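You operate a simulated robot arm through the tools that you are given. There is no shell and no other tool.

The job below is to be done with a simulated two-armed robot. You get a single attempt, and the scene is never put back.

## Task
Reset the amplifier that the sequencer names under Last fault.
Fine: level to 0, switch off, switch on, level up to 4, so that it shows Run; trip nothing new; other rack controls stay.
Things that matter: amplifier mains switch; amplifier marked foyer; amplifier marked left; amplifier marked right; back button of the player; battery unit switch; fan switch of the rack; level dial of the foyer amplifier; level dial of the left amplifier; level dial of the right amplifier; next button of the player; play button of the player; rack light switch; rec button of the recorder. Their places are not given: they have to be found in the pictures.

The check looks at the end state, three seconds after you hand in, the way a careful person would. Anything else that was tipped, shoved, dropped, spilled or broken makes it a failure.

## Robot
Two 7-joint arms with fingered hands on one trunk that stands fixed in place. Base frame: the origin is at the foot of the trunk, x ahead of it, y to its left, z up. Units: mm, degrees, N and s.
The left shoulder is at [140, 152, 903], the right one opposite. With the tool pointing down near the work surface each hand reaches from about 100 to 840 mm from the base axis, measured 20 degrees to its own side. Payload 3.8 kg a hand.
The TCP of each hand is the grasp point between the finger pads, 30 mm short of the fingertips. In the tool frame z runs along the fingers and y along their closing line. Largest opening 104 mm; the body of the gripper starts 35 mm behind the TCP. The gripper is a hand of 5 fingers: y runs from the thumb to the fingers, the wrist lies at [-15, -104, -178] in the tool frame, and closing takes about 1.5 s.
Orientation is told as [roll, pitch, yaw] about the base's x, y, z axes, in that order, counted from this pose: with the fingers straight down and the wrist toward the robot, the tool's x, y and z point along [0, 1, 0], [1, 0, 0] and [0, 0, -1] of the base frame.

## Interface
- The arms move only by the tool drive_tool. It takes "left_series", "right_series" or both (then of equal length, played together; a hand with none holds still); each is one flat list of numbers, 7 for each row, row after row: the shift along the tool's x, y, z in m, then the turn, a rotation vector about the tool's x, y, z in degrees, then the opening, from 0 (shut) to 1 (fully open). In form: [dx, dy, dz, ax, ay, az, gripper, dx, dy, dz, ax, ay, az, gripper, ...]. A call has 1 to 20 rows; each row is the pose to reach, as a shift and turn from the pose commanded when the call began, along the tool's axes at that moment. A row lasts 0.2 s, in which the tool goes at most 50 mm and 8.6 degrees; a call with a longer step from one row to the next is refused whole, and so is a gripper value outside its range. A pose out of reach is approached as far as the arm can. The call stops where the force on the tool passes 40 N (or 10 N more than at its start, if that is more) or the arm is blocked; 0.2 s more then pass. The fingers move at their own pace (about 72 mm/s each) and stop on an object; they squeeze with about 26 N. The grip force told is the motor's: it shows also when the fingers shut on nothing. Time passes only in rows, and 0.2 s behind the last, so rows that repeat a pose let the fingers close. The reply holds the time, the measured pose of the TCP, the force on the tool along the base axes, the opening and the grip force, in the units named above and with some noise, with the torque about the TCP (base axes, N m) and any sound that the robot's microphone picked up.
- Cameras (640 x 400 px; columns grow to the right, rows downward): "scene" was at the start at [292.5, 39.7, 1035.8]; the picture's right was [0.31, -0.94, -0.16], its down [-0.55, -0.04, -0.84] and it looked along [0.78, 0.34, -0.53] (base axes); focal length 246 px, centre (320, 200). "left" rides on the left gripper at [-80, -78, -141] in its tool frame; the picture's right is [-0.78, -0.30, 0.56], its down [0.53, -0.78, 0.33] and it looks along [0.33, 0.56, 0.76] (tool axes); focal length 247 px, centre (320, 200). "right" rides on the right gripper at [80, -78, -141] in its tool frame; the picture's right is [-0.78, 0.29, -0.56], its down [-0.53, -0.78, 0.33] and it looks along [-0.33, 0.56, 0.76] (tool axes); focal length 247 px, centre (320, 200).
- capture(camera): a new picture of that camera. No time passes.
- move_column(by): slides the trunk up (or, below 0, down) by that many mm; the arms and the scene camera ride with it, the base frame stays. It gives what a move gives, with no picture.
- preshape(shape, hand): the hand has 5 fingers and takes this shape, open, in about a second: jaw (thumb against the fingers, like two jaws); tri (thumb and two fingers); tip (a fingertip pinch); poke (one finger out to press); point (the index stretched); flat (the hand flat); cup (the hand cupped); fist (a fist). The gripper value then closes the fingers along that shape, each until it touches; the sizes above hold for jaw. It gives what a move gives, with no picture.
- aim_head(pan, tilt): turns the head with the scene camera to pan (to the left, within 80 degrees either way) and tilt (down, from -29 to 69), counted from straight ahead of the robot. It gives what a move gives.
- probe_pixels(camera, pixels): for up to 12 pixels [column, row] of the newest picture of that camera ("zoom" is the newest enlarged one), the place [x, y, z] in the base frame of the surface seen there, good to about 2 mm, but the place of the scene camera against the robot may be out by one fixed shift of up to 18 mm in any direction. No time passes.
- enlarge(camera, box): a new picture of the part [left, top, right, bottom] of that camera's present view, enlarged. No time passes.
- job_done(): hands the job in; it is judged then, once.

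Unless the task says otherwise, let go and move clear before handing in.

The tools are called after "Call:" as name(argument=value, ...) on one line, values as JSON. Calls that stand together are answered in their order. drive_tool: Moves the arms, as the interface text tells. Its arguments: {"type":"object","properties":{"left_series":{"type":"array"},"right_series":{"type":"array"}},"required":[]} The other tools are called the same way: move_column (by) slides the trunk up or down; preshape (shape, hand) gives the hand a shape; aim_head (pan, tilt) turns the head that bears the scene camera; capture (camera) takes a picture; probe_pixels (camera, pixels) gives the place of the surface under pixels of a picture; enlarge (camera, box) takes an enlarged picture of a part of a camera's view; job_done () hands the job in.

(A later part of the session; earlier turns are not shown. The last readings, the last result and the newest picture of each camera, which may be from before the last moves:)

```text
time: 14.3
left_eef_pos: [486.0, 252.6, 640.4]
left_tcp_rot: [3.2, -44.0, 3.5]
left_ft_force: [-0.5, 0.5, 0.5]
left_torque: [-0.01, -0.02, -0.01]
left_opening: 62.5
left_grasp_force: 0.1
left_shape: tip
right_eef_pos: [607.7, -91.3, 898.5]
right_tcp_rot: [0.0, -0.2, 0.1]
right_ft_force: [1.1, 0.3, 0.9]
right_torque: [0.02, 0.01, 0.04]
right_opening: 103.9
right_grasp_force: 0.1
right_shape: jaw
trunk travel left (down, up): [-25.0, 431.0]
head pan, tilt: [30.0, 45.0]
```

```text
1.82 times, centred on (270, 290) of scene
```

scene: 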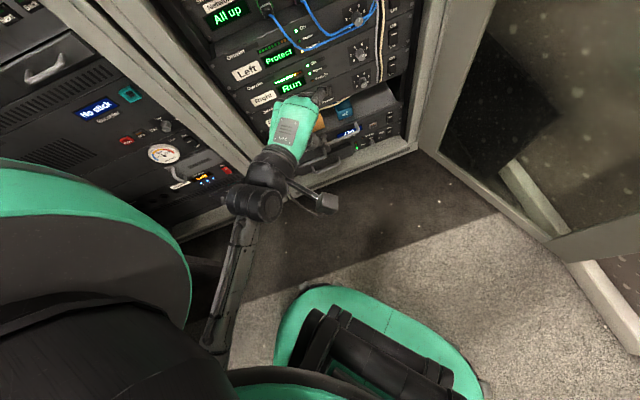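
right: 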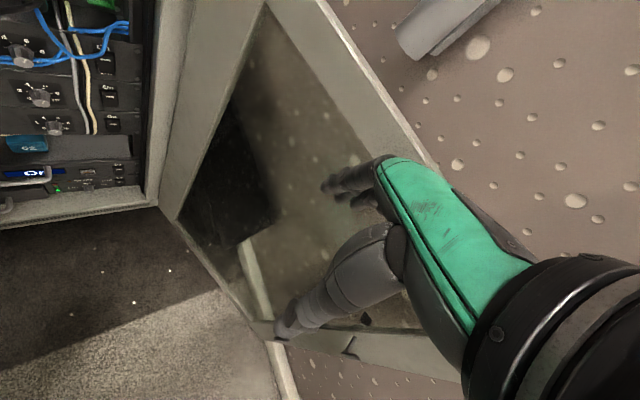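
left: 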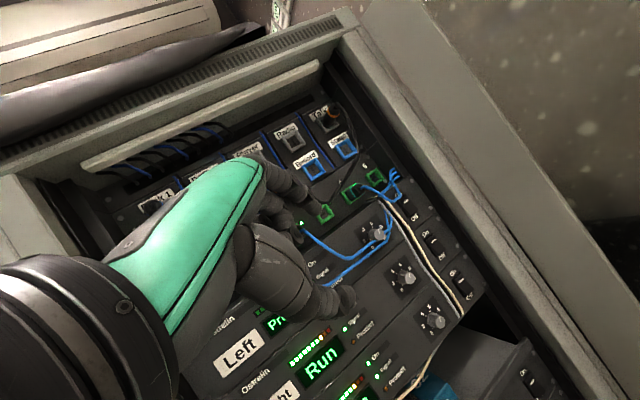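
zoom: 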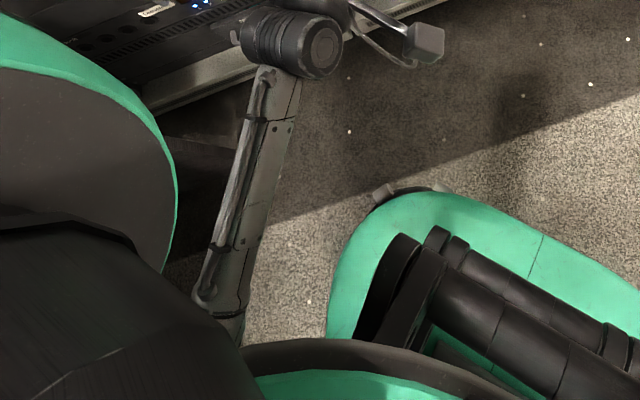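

The left forearm runs from about (273,231,718) back to (112,218,678), so the elbow sits beside the trunk. I'll hold for two seconds to see whether the arm settles.

Call:
drive_tool(left_series=[0, 0, 0, 0, 0, 0, 0.6, 0, 0, 0, 0, 0, 0, 0.6, 0, 0, 0, 0, 0, 0, 0.6, 0, 0, 0, 0, 0, 0, 0.6, 0, 0, 0, 0, 0, 0, 0.6, 0, 0, 0, 0, 0, 0, 0.6, 0, 0, 0, 0, 0, 0, 0.6, 0, 0, 0, 0, 0, 0, 0.6, 0, 0, 0, 0, 0, 0, 0.6, 0, 0, 0, 0, 0, 0, 0.6])

Call:
aim_head(pan=80, tilt=20)

Call:
capture(camera="scene")

```text
time: 16.5
left_eef_pos: [482.5, 253.4, 630.6]
left_tcp_rot: [3.1, -42.9, 3.5]
left_ft_force: [0.4, -0.1, 0.2]
left_torque: [0.02, -0.01, -0.03]
left_opening: 62.5
left_grasp_force: 0.0
left_shape: tip
right_eef_pos: [609.4, -91.3, 897.1]
right_tcp_rot: [0.0, 0.0, 0.1]
right_ft_force: [0.6, 0.3, 0.3]
right_torque: [0.0, 0.02, 0.05]
right_opening: 103.4
right_grasp_force: 0.0
right_shape: jaw
trunk travel left (down, up): [-25.0, 431.0]
head pan, tilt: [30.0, 45.0]
```

```text
time: 17.7
left_eef_pos: [482.2, 253.0, 631.7]
left_tcp_rot: [3.1, -42.6, 3.5]
left_ft_force: [-0.2, -0.2, 0.0]
left_torque: [-0.02, -0.01, -0.02]
left_opening: 62.8
left_grasp_force: 0.0
left_shape: tip
right_eef_pos: [610.2, -91.9, 895.9]
right_tcp_rot: [0.0, 0.0, 0.1]
right_ft_force: [-0.1, 0.2, 0.3]
right_torque: [0.01, -0.01, -0.05]
right_opening: 103.7
right_grasp_force: 0.1
right_shape: jaw
trunk travel left (down, up): [-25.0, 431.0]
head pan, tilt: [80.0, 20.0]
```

```text
taken
```

scene: 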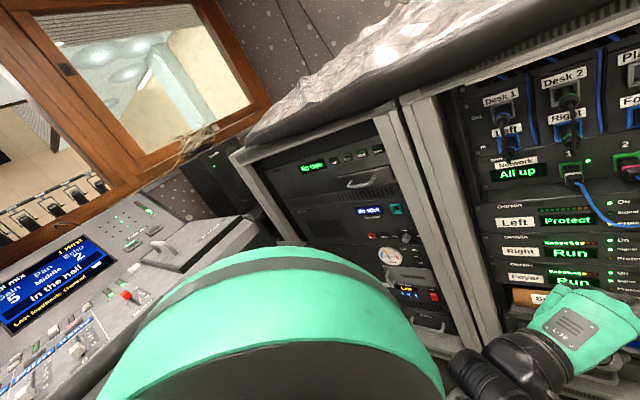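

The arm has settled and the right hand is back at its old height. I'll probe where the mixing desk is relative to the left elbow.

Call:
probe_pixels(camera="scene", pixels=[[100, 370], [60, 390], [20, 395], [130, 300], [160, 220], [240, 240], [80, 260], [10, 230], [210, 170], [380, 120], [350, 330], [560, 330]])

Call:
enlarge(camera="scene", box=[0, 170, 270, 400])

```text
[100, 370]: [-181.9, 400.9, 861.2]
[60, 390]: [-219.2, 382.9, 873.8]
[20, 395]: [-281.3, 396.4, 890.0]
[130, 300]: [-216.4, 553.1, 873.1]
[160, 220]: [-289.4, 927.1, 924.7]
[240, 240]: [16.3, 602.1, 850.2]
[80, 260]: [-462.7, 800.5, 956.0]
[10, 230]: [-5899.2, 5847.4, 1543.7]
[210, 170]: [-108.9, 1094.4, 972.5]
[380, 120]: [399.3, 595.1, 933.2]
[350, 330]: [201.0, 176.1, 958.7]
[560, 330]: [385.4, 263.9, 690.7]
```

```text
1.74 times, centred on (135, 285) of scene
```

zoom: 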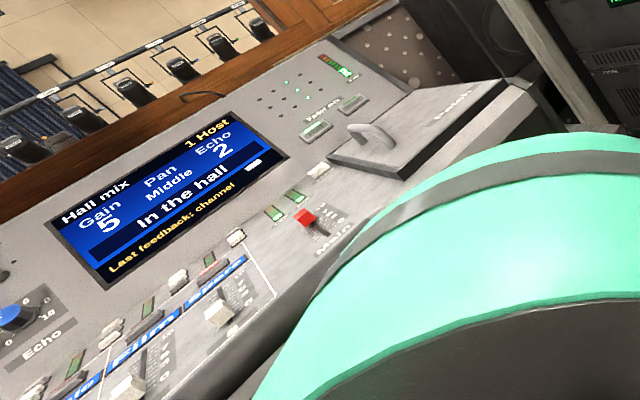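

The desk edge is over at y≥390 with x≤16, so the elbow shouldn't be on it. I'll try moving the left hand straight forward in small steps to unfold the arm.

Call:
drive_tool(left_series=[0, 0.0147, 0.0136, 0, 0, 0, 0.6, 0, 0.0294, 0.0272, 0, 0, 0, 0.6, 0, 0.044, 0.0408, 0, 0, 0, 0.6, 0, 0.0587, 0.0544, 0, 0, 0, 0.6, 0, 0.0734, 0.068, 0, 0, 0, 0.6])

Call:
aim_head(pan=30, tilt=45)

Call:
capture(camera="scene")

```text
time: 18.3
left_eef_pos: [474.9, 252.7, 583.1]
left_tcp_rot: [2.6, -34.6, 4.1]
left_ft_force: [0.7, -0.7, 0.3]
left_torque: [-0.01, -0.06, -0.02]
left_opening: 62.5
left_grasp_force: 0.0
left_shape: tip
right_eef_pos: [608.7, -91.9, 898.4]
right_tcp_rot: [-0.1, -0.1, 0.1]
right_ft_force: [1.0, 0.0, -0.7]
right_torque: [0.0, -0.01, -0.01]
right_opening: 103.9
right_grasp_force: 0.0
right_shape: jaw
trunk travel left (down, up): [-25.0, 431.0]
head pan, tilt: [80.0, 20.0]
stopped in row 3 (left hand): the arm was blocked; the commanded pose is now the measured one
```

```text
time: 19.5
left_eef_pos: [471.3, 252.8, 575.3]
left_tcp_rot: [2.6, -33.6, 4.3]
left_ft_force: [0.4, -0.7, -0.1]
left_torque: [0.02, -0.03, 0.01]
left_opening: 62.4
left_grasp_force: 0.1
left_shape: tip
right_eef_pos: [606.9, -92.0, 895.6]
right_tcp_rot: [0.0, 0.0, 0.1]
right_ft_force: [-0.2, 0.6, -0.4]
right_torque: [0.02, 0.02, 0.02]
right_opening: 103.9
right_grasp_force: 0.0
right_shape: jaw
trunk travel left (down, up): [-25.0, 431.0]
head pan, tilt: [30.0, 45.0]
```

```text
taken
```

scene: 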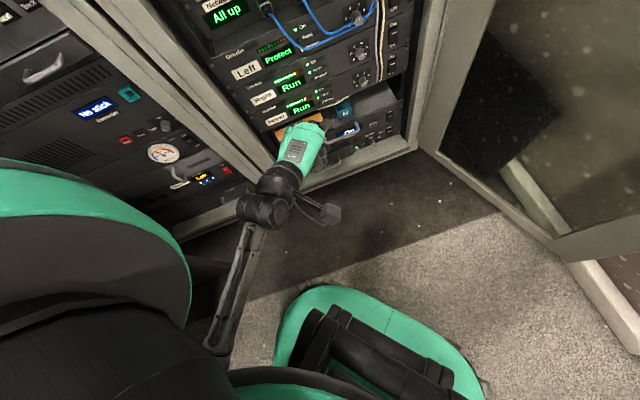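

Forward commands make the forearm swing down instead, so a shoulder-side link is limited. I'll probe with small test moves, first straight up and to the left.

Call:
drive_tool(left_series=[0, 0.008, -0.0055, 0, 0, 0, 0.6, 0, 0.0165, -0.011, 0, 0, 0, 0.6, 0, 0.025, -0.0166, 0, 0, 0, 0.6, 0, 0.025, -0.0166, 0, 0, 0, 0.6])

Call:
drive_tool(left_series=[-0.01, 0, 0, 0, 0, 0, 0.6, -0.02, 0, 0, 0, 0, 0, 0.6, -0.03, 0, 0, 0, 0, 0, 0.6, -0.04, 0, 0, 0, 0, 0, 0.6])

```text
time: 20.7
left_eef_pos: [461.7, 252.0, 580.4]
left_tcp_rot: [2.4, -29.8, 4.4]
left_ft_force: [0.6, -0.2, 0.3]
left_torque: [-0.01, 0.01, -0.03]
left_opening: 62.5
left_grasp_force: 0.0
left_shape: tip
right_eef_pos: [607.4, -91.2, 895.1]
right_tcp_rot: [0.0, 0.0, 0.0]
right_ft_force: [0.5, 1.1, -1.1]
right_torque: [-0.03, -0.02, 0.0]
right_opening: 103.6
right_grasp_force: 0.1
right_shape: jaw
trunk travel left (down, up): [-25.0, 431.0]
head pan, tilt: [30.0, 45.0]
stopped in row 4 (left hand): the arm was blocked; the commanded pose is now the measured one
```

```text
time: 21.7
left_eef_pos: [469.0, 215.9, 580.8]
left_tcp_rot: [7.9, -30.2, -2.4]
left_ft_force: [0.2, 0.0, -0.1]
left_torque: [0.0, 0.03, 0.02]
left_opening: 62.6
left_grasp_force: 0.1
left_shape: tip
right_eef_pos: [608.2, -91.4, 895.3]
right_tcp_rot: [0.0, 0.0, 0.1]
right_ft_force: [-0.1, -0.1, -0.3]
right_torque: [0.01, -0.01, -0.01]
right_opening: 103.7
right_grasp_force: 0.1
right_shape: jaw
trunk travel left (down, up): [-25.0, 431.0]
head pan, tilt: [30.0, 45.0]
```

Sideways movement works (y 252→216). I'll keep going right and then forward to free the elbow.

Call:
drive_tool(left_series=[-0.015, 0, 0, 0, 0, 0, 0.6, -0.03, 0, 0, 0, 0, 0, 0.6, -0.045, 0, 0, 0, 0, 0, 0.6, -0.06, 0, 0, 0, 0, 0, 0.6, -0.075, 0, 0, 0, 0, 0, 0.6, -0.09, 0, 0, 0, 0, 0, 0.6, -0.1, 0, 0, 0, 0, 0, 0.6])

Call:
drive_tool(left_series=[0, 0.013, 0.0075, 0, 0, 0, 0.6, 0, 0.026, 0.015, 0, 0, 0, 0.6, 0, 0.039, 0.0225, 0, 0, 0, 0.6, 0, 0.052, 0.03, 0, 0, 0, 0.6, 0, 0.065, 0.0375, 0, 0, 0, 0.6])

Call:
capture(camera="scene")

```text
time: 22.2
left_eef_pos: [470.9, 198.5, 581.2]
left_tcp_rot: [10.4, -30.5, -5.8]
left_ft_force: [-0.1, 0.6, -0.8]
left_torque: [-0.01, -0.02, 0.01]
left_opening: 62.3
left_grasp_force: 0.1
left_shape: tip
right_eef_pos: [608.6, -92.0, 894.5]
right_tcp_rot: [0.0, 0.0, 0.0]
right_ft_force: [0.8, 0.1, 0.2]
right_torque: [0.03, 0.04, -0.02]
right_opening: 103.8
right_grasp_force: 0.0
right_shape: jaw
trunk travel left (down, up): [-25.0, 431.0]
head pan, tilt: [30.0, 45.0]
stopped in row 2 (left hand): the arm was blocked; the commanded pose is now the measured one
```

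```text
time: 23.0
left_eef_pos: [455.6, 195.7, 526.3]
left_tcp_rot: [8.6, -21.3, -4.5]
left_ft_force: [-0.1, 0.8, 0.4]
left_torque: [-0.03, -0.03, 0.01]
left_opening: 62.4
left_grasp_force: 0.1
left_shape: tip
right_eef_pos: [608.4, -91.5, 896.5]
right_tcp_rot: [0.0, -0.2, 0.0]
right_ft_force: [-0.2, 0.4, 1.6]
right_torque: [0.02, 0.01, 0.01]
right_opening: 103.3
right_grasp_force: 0.0
right_shape: jaw
trunk travel left (down, up): [-25.0, 431.0]
head pan, tilt: [30.0, 45.0]
stopped in row 4 (left hand): the arm was blocked; the commanded pose is now the measured one
```

```text
taken
```

scene: 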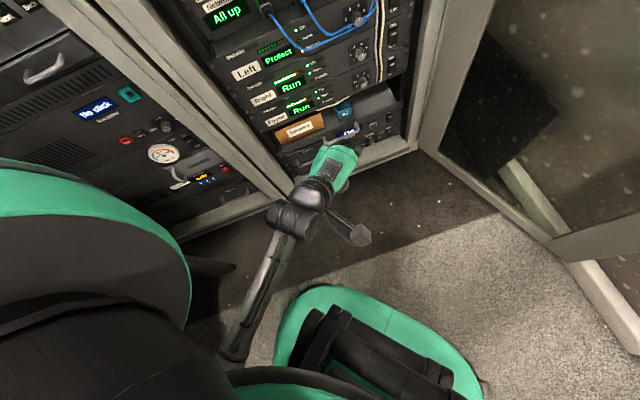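

A forward command only drops the forearm, and the trunk lifted earlier. That suggests the left elbow is behind the shoulder and pressing down on the robot's base. I'll raise the trunk so the elbow can swing through.

Call:
move_column(by=160)

Call:
capture(camera="scene")

```text
time: 24.9
left_eef_pos: [455.7, 196.1, 685.0]
left_tcp_rot: [8.7, -21.0, -4.5]
left_ft_force: [0.8, 0.6, 0.3]
left_torque: [-0.07, 0.0, -0.03]
left_opening: 62.6
left_grasp_force: 0.1
left_shape: tip
right_eef_pos: [609.1, -91.0, 1055.1]
right_tcp_rot: [0.0, 0.2, 0.1]
right_ft_force: [0.3, 0.7, -0.8]
right_torque: [-0.03, -0.01, 0.0]
right_opening: 103.7
right_grasp_force: 0.2
right_shape: jaw
trunk travel left (down, up): [-185.0, 271.0]
head pan, tilt: [30.0, 45.0]
```

```text
taken
```

scene: 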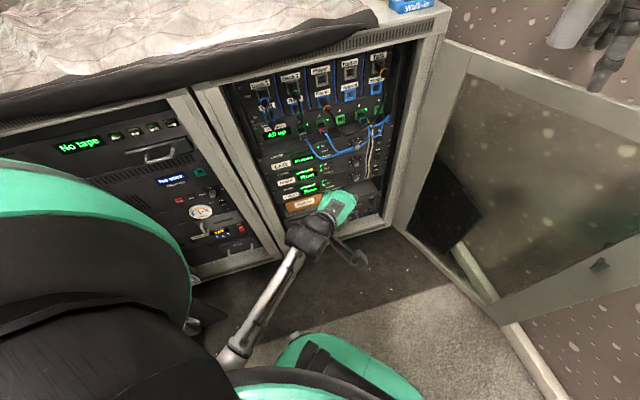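

The trunk rose cleanly with both arms. Now I'll try the left hand forward again.

Call:
drive_tool(left_series=[0, 0.015, 0.006, 0, 0, 0, 0.6, 0, 0.03, 0.012, 0, 0, 0, 0.6, 0, 0.045, 0.018, 0, 0, 0, 0.6, 0, 0.06, 0.024, 0, 0, 0, 0.6, 0, 0.075, 0.03, 0, 0, 0, 0.6, 0, 0.09, 0.036, 0, 0, 0, 0.6])

Call:
capture(camera="scene")

```text
time: 26.3
left_eef_pos: [553.3, 194.4, 683.6]
left_tcp_rot: [8.6, -21.1, -4.5]
left_ft_force: [-0.5, -0.8, 0.1]
left_torque: [0.0, -0.03, -0.02]
left_opening: 62.5
left_grasp_force: 0.0
left_shape: tip
right_eef_pos: [608.9, -90.7, 1055.3]
right_tcp_rot: [0.0, 0.0, 0.2]
right_ft_force: [-0.7, 0.4, 0.7]
right_torque: [-0.03, 0.01, 0.02]
right_opening: 103.9
right_grasp_force: 0.1
right_shape: jaw
trunk travel left (down, up): [-185.0, 271.0]
head pan, tilt: [30.0, 45.0]
```

```text
taken
```

scene: 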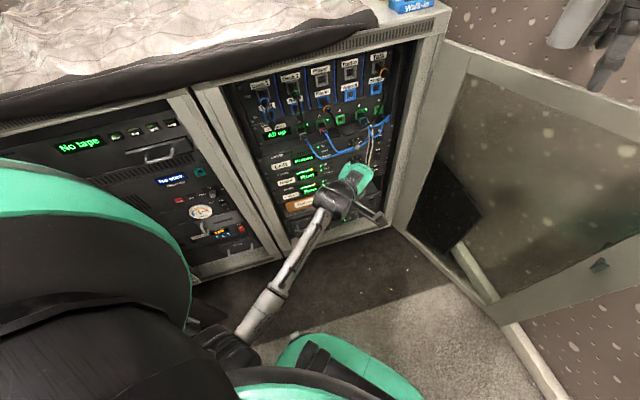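

It worked: the hand moved 100 mm forward freely. I'll probe where the elbow is now before lowering the trunk again.

Call:
probe_pixels(camera="scene", pixels=[[265, 305], [235, 345], [215, 340], [310, 230], [335, 195], [320, 355], [390, 380], [300, 340], [360, 175]])

```text
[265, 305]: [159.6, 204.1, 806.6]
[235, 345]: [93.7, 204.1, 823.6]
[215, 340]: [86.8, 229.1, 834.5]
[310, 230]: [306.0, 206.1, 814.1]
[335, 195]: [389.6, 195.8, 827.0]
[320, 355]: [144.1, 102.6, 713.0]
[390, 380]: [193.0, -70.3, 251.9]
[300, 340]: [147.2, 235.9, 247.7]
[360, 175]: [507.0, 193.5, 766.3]
```

The elbow is now ahead of the base at about (90,205,825), giving an upper arm of ~260 mm and a forearm of ~310 mm. With the trunk still up, I'll turn the left hand toward the rack (fingers 20° down, yaw 30°) and see how well it tracks.

Call:
drive_tool(left_series=[0.003, 0.0153, -0.0093, -5.64, 2.18, -3.53, 0.6, 0.0061, 0.0306, -0.0186, -11.28, 4.35, -7.05, 0.6, 0.0091, 0.0459, -0.0279, -16.9, 6.53, -10.6, 0.6, 0.0121, 0.0612, -0.0372, -22.55, 8.7, -14.1, 0.6, 0.0151, 0.0765, -0.0465, -28.2, 10.9, -17.6, 0.6, 0.0182, 0.0917, -0.0558, -33.8, 13.05, -21.15, 0.6, 0.0212, 0.107, -0.0651, -39.5, 15.2, -24.7, 0.6, 0.0242, 0.1223, -0.0744, -45.1, 17.4, -28.2, 0.6])

Call:
capture(camera="scene")

```text
time: 27.2
left_eef_pos: [583.6, 253.9, 727.0]
left_tcp_rot: [24.3, -42.0, -4.0]
left_ft_force: [0.3, -1.2, 0.2]
left_torque: [-0.03, 0.03, 0.03]
left_opening: 62.2
left_grasp_force: 0.1
left_shape: tip
left hand out of reach, approached as far as the arm can: row 4
right_eef_pos: [609.0, -91.8, 1055.8]
right_tcp_rot: [0.0, -0.1, 0.1]
right_ft_force: [-0.1, -0.9, -0.6]
right_torque: [-0.01, 0.0, -0.01]
right_opening: 103.9
right_grasp_force: 0.0
right_shape: jaw
trunk travel left (down, up): [-185.0, 271.0]
head pan, tilt: [30.0, 45.0]
stopped in row 4 (left hand): the arm was blocked; the commanded pose is now the measured one
```

```text
taken
```

scene: 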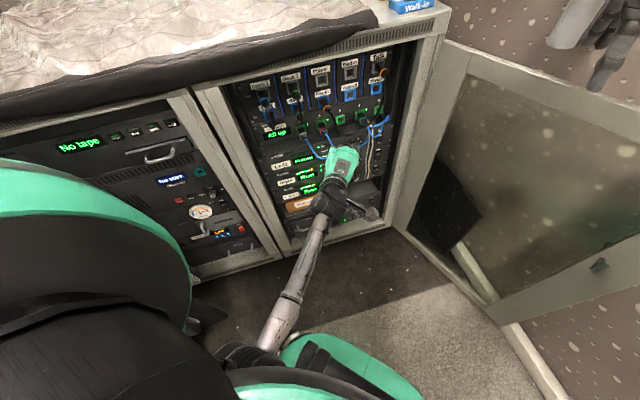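

The arm blocked again with the palm down as the elbow tucks into the trunk, so yawing left in that posture isn't feasible. I'll back off a little and turn the hand to a thumb-side-up (palm right) posture, where the wrist bends left more easily.

Call:
drive_tool(left_series=[-0.01, 0.014, -0.021, 0, 0, 0, 0.6, -0.02, 0.028, -0.042, 0, 0, 0, 0.6, -0.03, 0.0423, -0.0648, 0, 0, 0, 0.6, -0.03, 0.0423, -0.0648, 0, 0, 0, 0.6])

Call:
capture(camera="scene")

```text
time: 28.2
left_eef_pos: [586.8, 236.2, 793.0]
left_tcp_rot: [34.7, -41.5, -11.8]
left_ft_force: [0.4, -0.1, -0.7]
left_torque: [0.03, 0.01, 0.01]
left_opening: 62.5
left_grasp_force: 0.1
left_shape: tip
right_eef_pos: [608.1, -91.2, 1054.6]
right_tcp_rot: [0.0, 0.0, 0.1]
right_ft_force: [0.1, -0.2, 0.6]
right_torque: [0.01, -0.04, 0.02]
right_opening: 103.8
right_grasp_force: 0.1
right_shape: jaw
trunk travel left (down, up): [-185.0, 271.0]
head pan, tilt: [30.0, 45.0]
stopped in row 4 (left hand): the arm was blocked; the commanded pose is now the measured one
```

```text
taken
```

scene: 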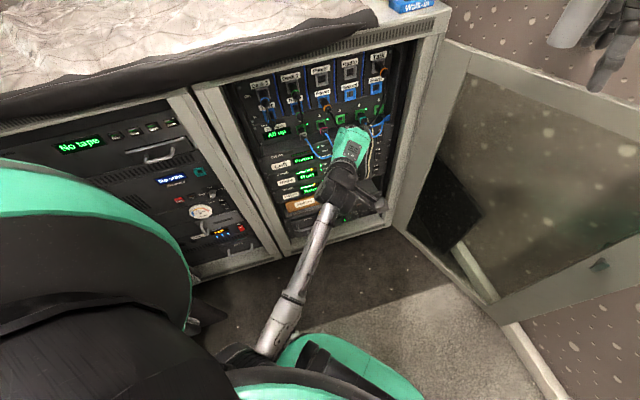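

The hand is currently pronated about 26° the wrong way with heading ~34°. I'll roll it counter-clockwise by ~117° into the palm-right posture, in place, well clear of the rack.

Call:
drive_tool(left_series=[0, 0, -0.003, -0.26, -0.85, -7.8, 0.6, 0, 0, -0.006, -0.52, -1.7, -15.6, 0.6, 0, 0, -0.009, -0.78, -2.56, -23.4, 0.6, 0, 0, -0.012, -1.04, -3.4, -31.2, 0.6, 0, 0, -0.015, -1.3, -4.27, -39, 0.6, 0, 0, -0.018, -1.56, -5.1, -46.8, 0.6, 0, 0, -0.021, -1.82, -6, -54.6, 0.6, 0, 0, -0.024, -2.1, -6.8, -62.4, 0.6, 0, 0, -0.027, -2.34, -7.7, -70.2, 0.6, 0, 0, -0.03, -2.6, -8.5, -78, 0.6, 0, 0, -0.03, -2.86, -9.4, -85.8, 0.6, 0, 0, -0.03, -3.1, -10.2, -93.6, 0.6, 0, 0, -0.03, -3.4, -11.1, -101.4, 0.6, 0, 0, -0.03, -3.64, -12, -109.2, 0.6, 0, 0, -0.03, -3.9, -12.8, -117, 0.6])

Call:
capture(camera="scene")

```text
time: 28.8
left_eef_pos: [580.1, 277.2, 797.7]
left_tcp_rot: [39.1, -45.4, -10.7]
left_ft_force: [-0.3, 0.3, 0.1]
left_torque: [0.01, 0.01, 0.03]
left_opening: 62.6
left_grasp_force: 0.0
left_shape: tip
right_eef_pos: [608.9, -92.3, 1055.1]
right_tcp_rot: [0.0, -0.1, 0.1]
right_ft_force: [-0.1, 0.4, -0.1]
right_torque: [-0.03, 0.03, 0.05]
right_opening: 103.7
right_grasp_force: 0.0
right_shape: jaw
trunk travel left (down, up): [-185.0, 271.0]
head pan, tilt: [30.0, 45.0]
stopped in row 2 (left hand): the arm was blocked; the commanded pose is now the measured one
```

```text
taken
```

scene: 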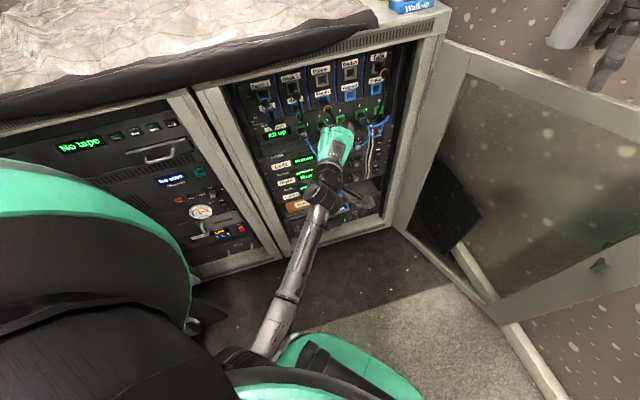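

It's stuck again with the elbow tucked in by the torso. I'll return the left hand to a plain fingers-down pose further out, which gives the elbow room, before choosing another approach.

Call:
drive_tool(left_series=[0.0014, 0.0081, -0.0116, 5.84, -4.09, 0.71, 0.6, 0.0028, 0.0162, -0.0233, 11.7, -8.2, 1.4, 0.6, 0.0042, 0.0243, -0.0349, 17.5, -12.3, 2.1, 0.6, 0.0057, 0.0325, -0.0466, 23.4, -16.4, 2.9, 0.6, 0.0071, 0.0406, -0.0582, 29.2, -20.4, 3.6, 0.6, 0.0085, 0.0487, -0.0698, 35, -24.5, 4.3, 0.6, 0.0099, 0.0568, -0.0815, 40.9, -28.6, 5, 0.6, 0.0113, 0.0649, -0.0931, 46.7, -32.7, 5.7, 0.6, 0.0113, 0.0649, -0.0931, 46.7, -32.7, 5.7, 0.6])

Call:
capture(camera="scene")

```text
time: 30.8
left_eef_pos: [560.2, 229.7, 898.1]
left_tcp_rot: [-0.2, 0.1, -0.1]
left_ft_force: [0.2, 0.8, 0.6]
left_torque: [-0.01, -0.01, 0.02]
left_opening: 62.8
left_grasp_force: 0.1
left_shape: tip
right_eef_pos: [608.4, -91.8, 1054.8]
right_tcp_rot: [0.0, -0.1, 0.1]
right_ft_force: [1.2, 0.4, -0.8]
right_torque: [-0.03, -0.01, -0.02]
right_opening: 103.8
right_grasp_force: 0.0
right_shape: jaw
trunk travel left (down, up): [-185.0, 271.0]
head pan, tilt: [30.0, 45.0]
```

```text
taken
```

scene: 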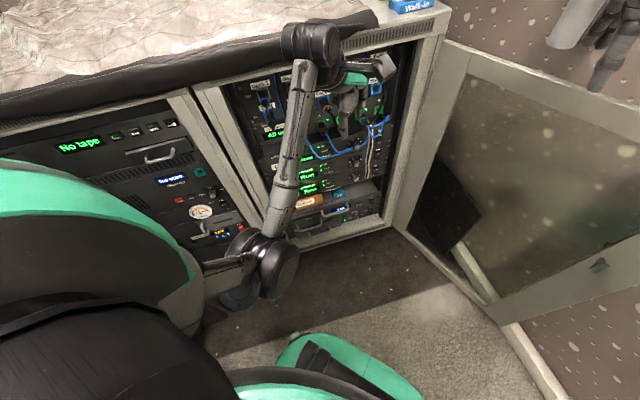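

Clean now: fingers down at (560,230,898) with the elbow low and forward (scene (265,265)). From this better arm shape I'll try again to point the fingers toward the rack at trunk +160.

Call:
drive_tool(left_series=[-0.003, 0.008, 0.0098, -6.83, 1.83, -2.61, 0.6, -0.006, 0.016, 0.0196, -13.66, 3.66, -5.22, 0.6, -0.009, 0.024, 0.0294, -20.5, 5.5, -7.83, 0.6, -0.012, 0.032, 0.0392, -27.3, 7.3, -10.4, 0.6, -0.015, 0.04, 0.049, -34.2, 9.2, -13, 0.6, -0.018, 0.048, 0.0588, -41, 11, -15.7, 0.6, -0.021, 0.056, 0.0686, -47.8, 12.8, -18.3, 0.6, -0.024, 0.064, 0.0784, -54.6, 14.6, -20.9, 0.6, -0.027, 0.072, 0.0882, -61.5, 16.5, -23.5, 0.6, -0.03, 0.08, 0.098, -68.3, 18.3, -26.1, 0.6])

Call:
capture(camera="scene")

```text
time: 33.0
left_eef_pos: [640.0, 198.4, 801.2]
left_tcp_rot: [-0.2, -70.0, 30.1]
left_ft_force: [0.2, 0.2, 0.2]
left_torque: [0.01, 0.0, -0.01]
left_opening: 62.6
left_grasp_force: 0.0
left_shape: tip
right_eef_pos: [608.3, -91.8, 1055.8]
right_tcp_rot: [0.0, 0.0, 0.1]
right_ft_force: [0.4, 0.2, 0.3]
right_torque: [-0.03, -0.02, -0.02]
right_opening: 103.8
right_grasp_force: 0.0
right_shape: jaw
trunk travel left (down, up): [-185.0, 271.0]
head pan, tilt: [30.0, 45.0]
```

```text
taken
```

scene: 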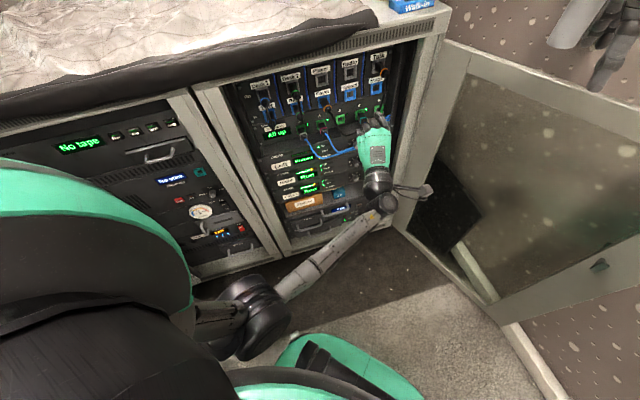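

Now the arm tracks perfectly: pitch −70, yaw 30.1. I'll go on to the full panel-normal orientation (pitch −90, yaw 45) here in free space.

Call:
drive_tool(left_series=[0, 0, 0, -5, 3.7, -0.65, 0.6, 0, 0, 0, -10, 7.45, -1.3, 0.6, 0, 0, 0, -15, 11.2, -1.95, 0.6, 0, 0, 0, -19.9, 14.9, -2.6, 0.6])

Call:
capture(camera="scene")

```text
time: 34.0
left_eef_pos: [639.8, 199.3, 800.9]
left_tcp_rot: [-124.2, -90.0, 169.3]
left_ft_force: [-0.7, -0.5, -0.6]
left_torque: [0.04, -0.03, -0.04]
left_opening: 62.6
left_grasp_force: 0.1
left_shape: tip
right_eef_pos: [609.4, -92.5, 1054.4]
right_tcp_rot: [0.1, 0.0, 0.1]
right_ft_force: [-0.1, -0.7, -0.3]
right_torque: [0.0, 0.0, 0.04]
right_opening: 103.8
right_grasp_force: 0.0
right_shape: jaw
trunk travel left (down, up): [-185.0, 271.0]
head pan, tilt: [30.0, 45.0]
```

```text
taken
```

scene: 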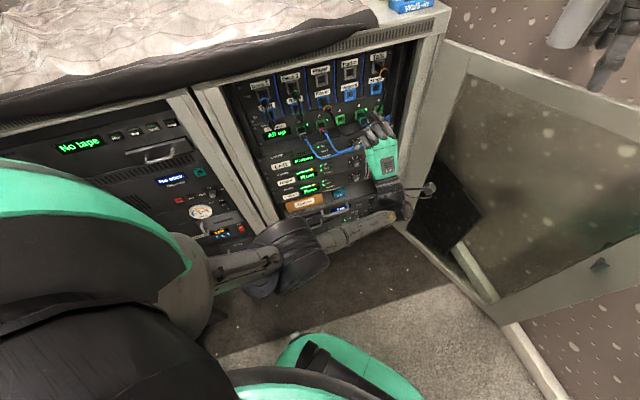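

The hand now points straight at the panel (pitch −90, yaw 45) with the elbow out to the side. I'll lower the trunk so the hand comes level with the Left amp.

Call:
move_column(by=-175)

Call:
capture(camera="scene")

Call:
capture(camera="left")

Call:
capture(camera="right")

```text
time: 35.9
left_eef_pos: [639.3, 199.4, 626.5]
left_tcp_rot: [-78.2, -89.8, 123.1]
left_ft_force: [1.0, -0.8, 0.2]
left_torque: [-0.01, 0.03, 0.0]
left_opening: 62.5
left_grasp_force: 0.2
left_shape: tip
right_eef_pos: [606.5, -92.0, 881.7]
right_tcp_rot: [0.0, -0.1, 0.0]
right_ft_force: [0.0, 0.1, -0.6]
right_torque: [0.01, 0.01, 0.01]
right_opening: 103.8
right_grasp_force: 0.1
right_shape: jaw
trunk travel left (down, up): [-10.0, 446.0]
head pan, tilt: [30.0, 45.0]
```

```text
taken
```

scene: 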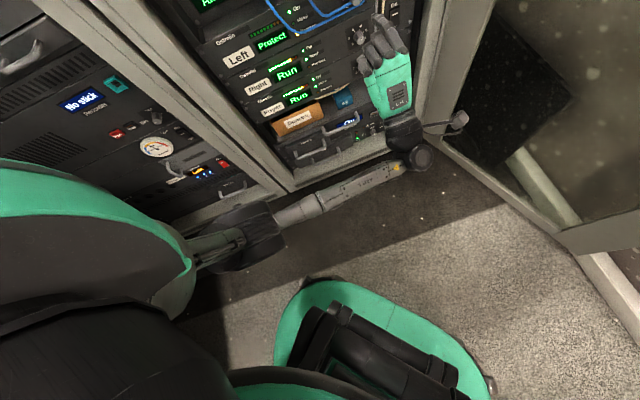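

```text
taken
```

left: 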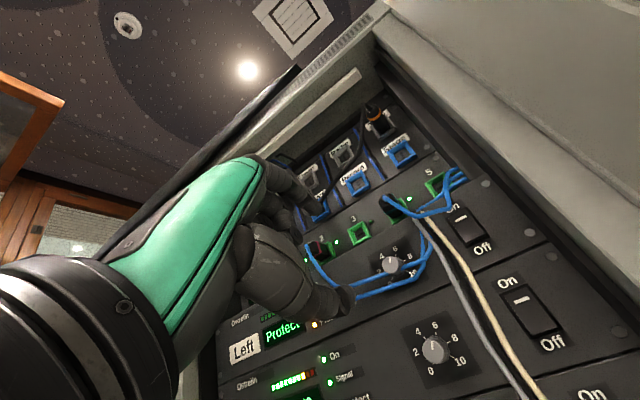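

```text
taken
```

right: 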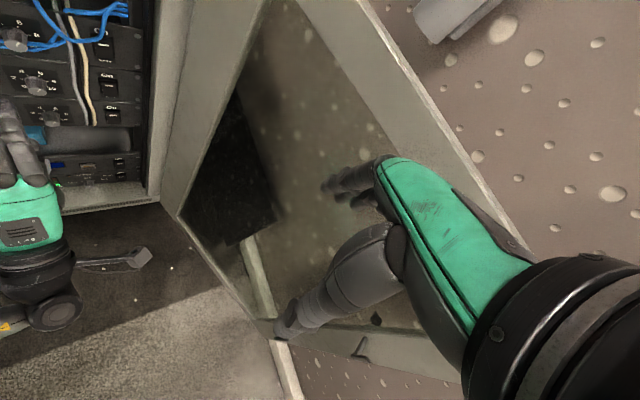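

Now the left hand is aimed at the panel at the dial's height, and the left camera sees the dial at (390,262). I'll enlarge and probe it for exact alignment.

Call:
enlarge(camera="left", box=[350, 225, 440, 300])

Call:
probe_pixels(camera="zoom", pixels=[[285, 210], [250, 210], [320, 215], [285, 170], [285, 250], [230, 225], [330, 130], [210, 160], [180, 330], [400, 280], [250, 320], [400, 100]])

```text
5.33 times, centred on (395, 262) of left
```

zoom: 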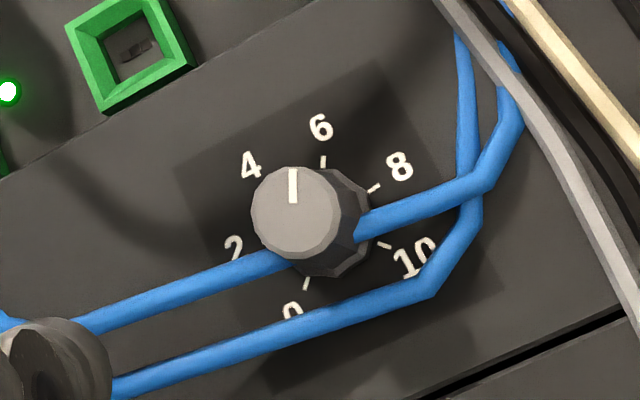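

```text
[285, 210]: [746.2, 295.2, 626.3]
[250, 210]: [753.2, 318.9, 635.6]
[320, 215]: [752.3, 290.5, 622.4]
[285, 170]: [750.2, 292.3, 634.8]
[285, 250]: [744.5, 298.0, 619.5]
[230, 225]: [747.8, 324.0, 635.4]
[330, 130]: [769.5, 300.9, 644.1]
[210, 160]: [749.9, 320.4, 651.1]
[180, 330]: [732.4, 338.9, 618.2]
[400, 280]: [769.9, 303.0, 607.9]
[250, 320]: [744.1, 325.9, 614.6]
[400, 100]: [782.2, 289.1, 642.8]
```

The dial face centre is at about (747.4, 294.8, 626.5) and its pointer is at ≈6 (270° span, 27° per step). I'll test in free space how far the hand can roll clockwise about the dial axis.

Call:
drive_tool(left_series=[0, 0, 0, 0, 0, 8.2, 0.6, 0, 0, 0, 0, 0, 16.4, 0.6, 0, 0, 0, 0, 0, 24.6, 0.6, 0, 0, 0, 0, 0, 32.8, 0.6, 0, 0, 0, 0, 0, 41, 0.6, 0, 0, 0, 0, 0, 49.2, 0.6, 0, 0, 0, 0, 0, 57.4, 0.6, 0, 0, 0, 0, 0, 65.6, 0.6, 0, 0, 0, 0, 0, 73.8, 0.6, 0, 0, 0, 0, 0, 82, 0.6, 0, 0, 0, 0, 0, 90, 0.6])

Call:
capture(camera="scene")

```text
time: 38.3
left_eef_pos: [639.9, 198.8, 625.9]
left_tcp_rot: [89.9, 0.0, -45.1]
left_ft_force: [0.1, -0.7, 0.2]
left_torque: [-0.01, 0.02, 0.0]
left_opening: 62.5
left_grasp_force: 0.1
left_shape: tip
right_eef_pos: [608.8, -91.9, 880.9]
right_tcp_rot: [0.1, 0.0, 0.2]
right_ft_force: [-0.4, 0.5, 0.0]
right_torque: [-0.01, -0.01, 0.01]
right_opening: 103.8
right_grasp_force: 0.0
right_shape: jaw
trunk travel left (down, up): [-10.0, 446.0]
head pan, tilt: [30.0, 45.0]
```

```text
taken
```

scene: 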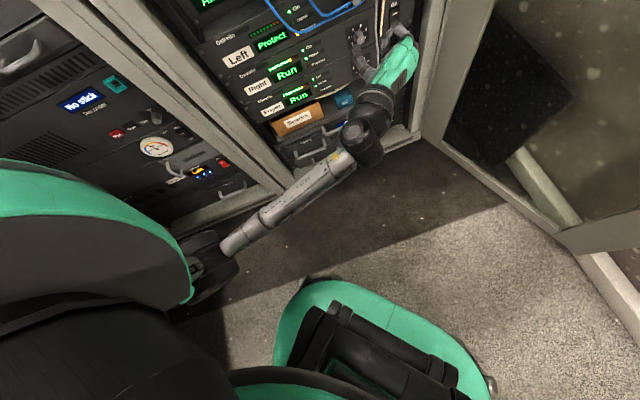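

Roll +90 works exactly. I'll test another +70 to learn the range.

Call:
drive_tool(left_series=[0, 0, 0, 0, 0, 7.8, 0.6, 0, 0, 0, 0, 0, 15.6, 0.6, 0, 0, 0, 0, 0, 23.4, 0.6, 0, 0, 0, 0, 0, 31.2, 0.6, 0, 0, 0, 0, 0, 39, 0.6, 0, 0, 0, 0, 0, 46.8, 0.6, 0, 0, 0, 0, 0, 54.6, 0.6, 0, 0, 0, 0, 0, 62.4, 0.6, 0, 0, 0, 0, 0, 70, 0.6])

Call:
capture(camera="scene")

Call:
capture(camera="left")

```text
time: 40.3
left_eef_pos: [639.4, 198.1, 625.5]
left_tcp_rot: [89.6, 70.1, -45.4]
left_ft_force: [-0.4, -0.8, 0.3]
left_torque: [0.03, 0.02, 0.0]
left_opening: 62.4
left_grasp_force: 0.1
left_shape: tip
right_eef_pos: [608.1, -91.9, 880.7]
right_tcp_rot: [0.0, 0.0, 0.0]
right_ft_force: [0.1, -1.3, 0.0]
right_torque: [0.0, -0.01, 0.0]
right_opening: 103.9
right_grasp_force: 0.1
right_shape: jaw
trunk travel left (down, up): [-10.0, 446.0]
head pan, tilt: [30.0, 45.0]
```

```text
taken
```

scene: 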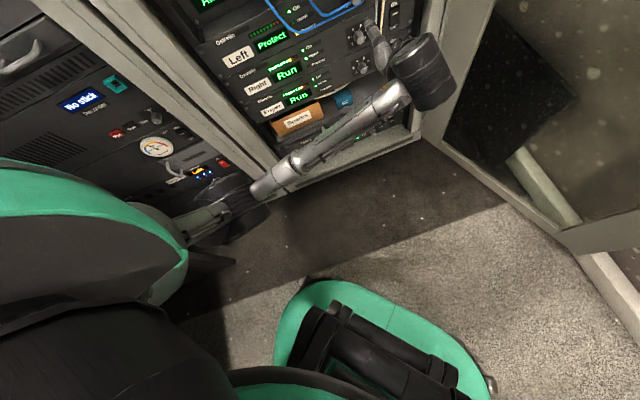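

```text
taken
```

left: 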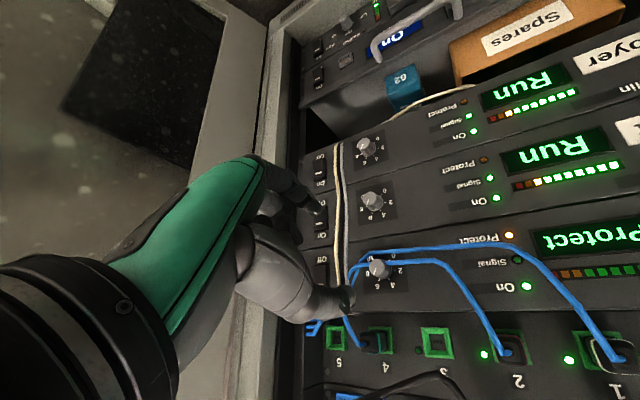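

Roll +160 also tracks well, so one grasp could cover most of the turn. I'll narrow the fingers to about 40 mm and measure where the tips really are.

Call:
drive_tool(left_series=[0, 0, 0, 0, 0, 0, 0.4, 0, 0, 0, 0, 0, 0, 0.4])

Call:
enlarge(camera="left", box=[260, 170, 420, 330])

Call:
probe_pixels(camera="zoom", pixels=[[235, 150], [245, 165], [225, 140], [250, 150], [345, 320], [335, 330], [350, 310], [320, 330], [340, 350]])

```text
time: 40.9
left_eef_pos: [638.3, 198.4, 625.2]
left_tcp_rot: [89.7, 70.0, -45.4]
left_ft_force: [0.1, -0.6, -0.8]
left_torque: [0.0, 0.03, 0.0]
left_opening: 42.4
left_grasp_force: 0.0
left_shape: tip
right_eef_pos: [607.9, -92.4, 880.6]
right_tcp_rot: [-0.1, 0.0, 0.1]
right_ft_force: [-0.5, -0.1, 0.2]
right_torque: [0.01, -0.01, 0.0]
right_opening: 103.9
right_grasp_force: 0.1
right_shape: jaw
trunk travel left (down, up): [-10.0, 446.0]
head pan, tilt: [30.0, 45.0]
```

```text
2.50 times, centred on (340, 250) of left
```

zoom: 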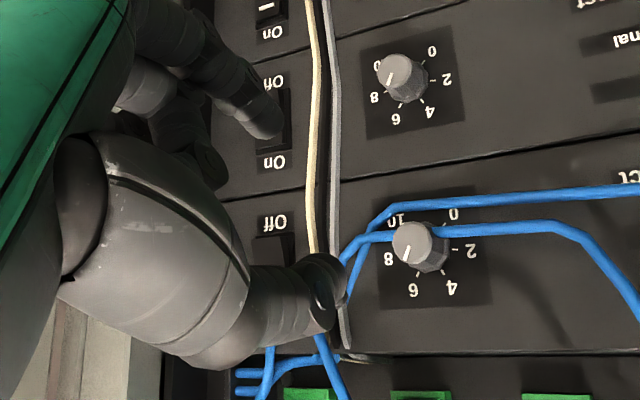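

```text
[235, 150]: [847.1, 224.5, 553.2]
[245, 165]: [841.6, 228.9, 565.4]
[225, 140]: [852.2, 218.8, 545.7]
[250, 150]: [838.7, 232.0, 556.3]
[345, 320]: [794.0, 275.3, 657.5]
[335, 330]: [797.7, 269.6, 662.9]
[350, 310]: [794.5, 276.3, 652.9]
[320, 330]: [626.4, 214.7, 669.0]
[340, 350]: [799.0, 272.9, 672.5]
```

Call:
probe_pixels(camera="zoom", pixels=[[260, 130], [270, 122], [255, 110], [275, 130], [330, 290], [338, 280], [325, 270], [310, 310], [200, 165], [210, 180]])

```text
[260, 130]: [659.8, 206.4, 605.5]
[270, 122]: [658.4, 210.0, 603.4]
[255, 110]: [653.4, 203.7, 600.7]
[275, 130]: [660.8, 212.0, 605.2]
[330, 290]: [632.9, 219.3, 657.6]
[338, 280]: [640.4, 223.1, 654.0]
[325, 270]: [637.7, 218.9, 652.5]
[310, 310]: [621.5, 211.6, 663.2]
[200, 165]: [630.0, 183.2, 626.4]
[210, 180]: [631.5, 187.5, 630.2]
```

The index tip is ~26–29 mm and the thumb tip ~22–25 mm ahead of the TCP, straddling the axis properly. Before going in, I'll check how far the plugs and cables above the dial stick out.

Call:
capture(camera="left")

Call:
probe_pixels(camera="left", pixels=[[370, 342], [372, 350], [350, 330], [395, 395], [420, 390], [440, 272], [400, 262], [345, 250], [436, 340], [505, 345], [380, 268]])

Call:
enlarge(camera="right", box=[0, 0, 110, 80])

```text
taken
```

left: 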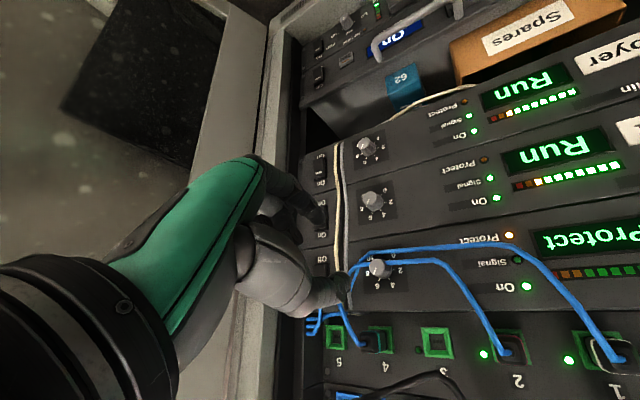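

```text
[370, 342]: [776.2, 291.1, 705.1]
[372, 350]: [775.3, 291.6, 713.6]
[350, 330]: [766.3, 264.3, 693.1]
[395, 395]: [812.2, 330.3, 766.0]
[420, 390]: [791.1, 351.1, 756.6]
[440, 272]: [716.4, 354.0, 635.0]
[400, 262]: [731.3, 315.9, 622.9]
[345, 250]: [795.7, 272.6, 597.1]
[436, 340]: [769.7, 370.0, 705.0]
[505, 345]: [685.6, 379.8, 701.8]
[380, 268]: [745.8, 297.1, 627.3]
```

```text
5.00 times, centred on (55, 40) of right
```

zoom: 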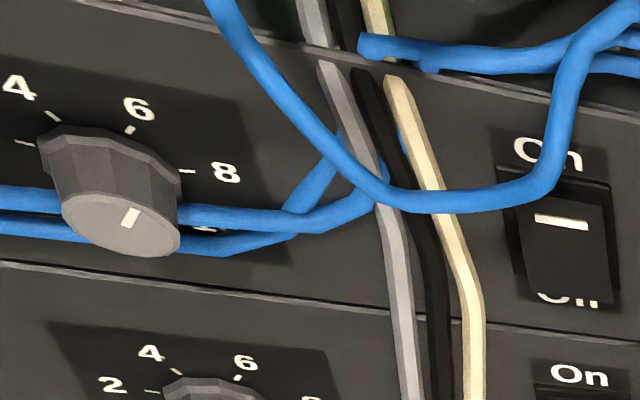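

The patch and network panels are set back about 48 mm and no plug or cable near the dial reaches past N≈728, so the hand has clearance. I'll move to just in front of the dial on its axis, with fingers at ~42 mm.

Call:
drive_tool(left_series=[0.002, 0.0005, 0.018, 0, 0, 0, 0.4, 0.004, 0.001, 0.036, 0, 0, 0, 0.4, 0.006, 0.0015, 0.054, 0, 0, 0, 0.4, 0.0083, 0.002, 0.072, 0, 0, 0, 0.4, 0.0083, 0.002, 0.088, 0, 0, 0, 0.4, 0.0083, 0.002, 0.098, 0, 0, 0, 0.4])

Call:
capture(camera="left")

Call:
enlarge(camera="left", box=[260, 170, 420, 330])

Call:
enlarge(camera="right", box=[0, 0, 120, 100])

```text
time: 42.3
left_eef_pos: [715.8, 263.2, 625.6]
left_tcp_rot: [89.6, 70.0, -45.4]
left_ft_force: [0.3, -0.3, 0.2]
left_torque: [0.0, -0.01, -0.02]
left_opening: 42.0
left_grasp_force: 0.2
left_shape: tip
right_eef_pos: [608.8, -92.4, 879.5]
right_tcp_rot: [0.1, 0.0, 0.1]
right_ft_force: [0.5, 0.1, 0.2]
right_torque: [0.0, 0.0, 0.01]
right_opening: 103.5
right_grasp_force: 0.2
right_shape: jaw
trunk travel left (down, up): [-10.0, 446.0]
head pan, tilt: [30.0, 45.0]
```

```text
taken
```

left: 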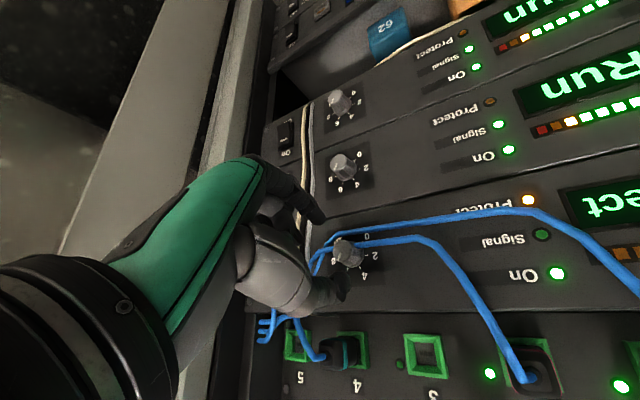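

```text
2.50 times, centred on (340, 250) of left
```

zoom: 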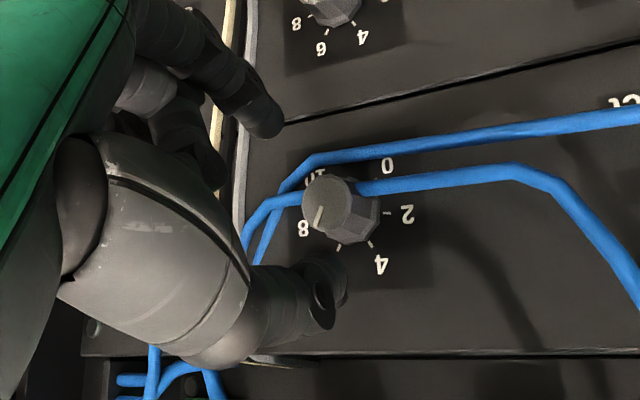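

```text
4.00 times, centred on (60, 50) of right
```

zoom: 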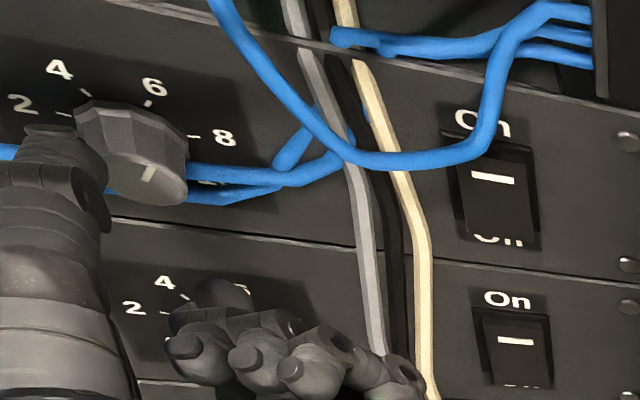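

The tool axis is on the dial axis (u=320.0, N=692). The pictures show the thumb above-left and the index below-right of the dial, so I'll move in 30 mm slowly.

Call:
drive_tool(left_series=[0, -0.0005, 0.006, 0, 0, 0, 0.4, 0, -0.0009, 0.012, 0, 0, 0, 0.4, 0, -0.0009, 0.018, 0, 0, 0, 0.4, 0, -0.0009, 0.024, 0, 0, 0, 0.4, 0, -0.0009, 0.03, 0, 0, 0, 0.4])

Call:
enlarge(camera="left", box=[260, 170, 420, 330])

Call:
enlarge(camera="right", box=[0, 0, 120, 100])

```text
time: 43.5
left_eef_pos: [736.7, 284.1, 627.1]
left_tcp_rot: [89.8, 70.0, -45.3]
left_ft_force: [0.6, 0.0, -1.1]
left_torque: [-0.03, 0.01, 0.04]
left_opening: 42.3
left_grasp_force: 0.1
left_shape: tip
right_eef_pos: [609.4, -91.3, 881.6]
right_tcp_rot: [0.0, 0.0, 0.0]
right_ft_force: [-0.1, 0.2, -0.6]
right_torque: [0.03, 0.03, -0.03]
right_opening: 103.8
right_grasp_force: 0.1
right_shape: jaw
trunk travel left (down, up): [-10.0, 446.0]
head pan, tilt: [30.0, 45.0]
```

```text
2.50 times, centred on (340, 250) of left
```

zoom: 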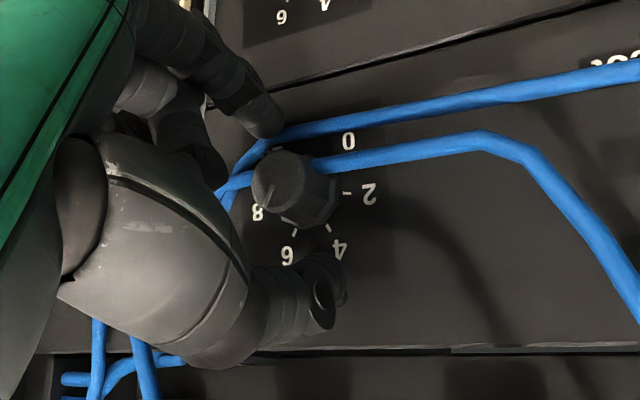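

```text
4.00 times, centred on (60, 50) of right
```

zoom: 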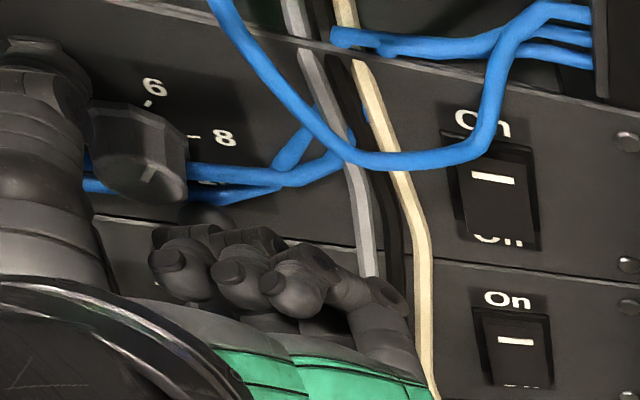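

No contact forces at N=722, and the dial sits between thumb and index. I'll close the pinch on it.

Call:
drive_tool(left_series=[0, 0, 0, 0, 0, 0, 0.3, 0, 0, 0, 0, 0, 0, 0.2, 0, 0, 0, 0, 0, 0, 0.1, 0, 0, 0, 0, 0, 0, 0, 0, 0, 0, 0, 0, 0, 0, 0, 0, 0, 0, 0, 0, 0])

Call:
enlarge(camera="left", box=[260, 170, 420, 330])

Call:
enlarge(camera="right", box=[0, 0, 120, 100])

```text
time: 44.9
left_eef_pos: [736.4, 283.2, 626.4]
left_tcp_rot: [89.5, 69.9, -45.3]
left_ft_force: [0.8, 0.1, -1.4]
left_torque: [-0.02, 0.0, -0.04]
left_opening: 13.8
left_grasp_force: 25.8
left_shape: tip
right_eef_pos: [608.1, -92.6, 879.8]
right_tcp_rot: [0.1, 0.0, 0.1]
right_ft_force: [0.1, 0.3, -0.5]
right_torque: [0.0, 0.0, 0.0]
right_opening: 103.4
right_grasp_force: 0.0
right_shape: jaw
trunk travel left (down, up): [-10.0, 446.0]
head pan, tilt: [30.0, 45.0]
```

```text
2.50 times, centred on (340, 250) of left
```

zoom: 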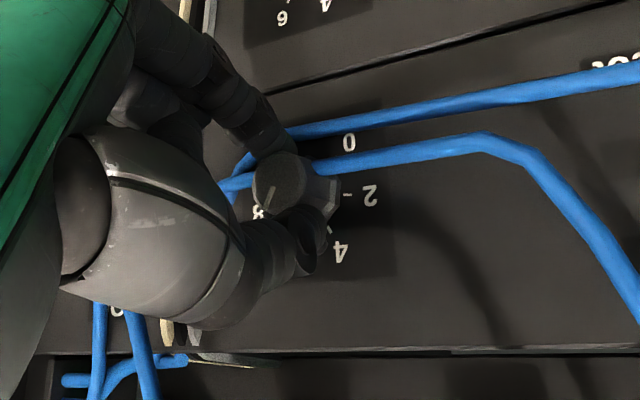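

```text
4.00 times, centred on (60, 50) of right
```

zoom: 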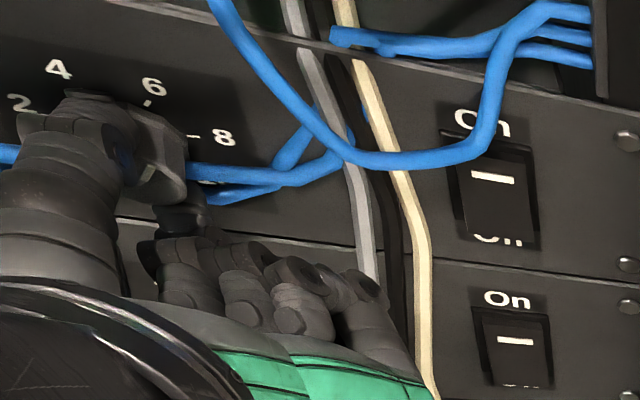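

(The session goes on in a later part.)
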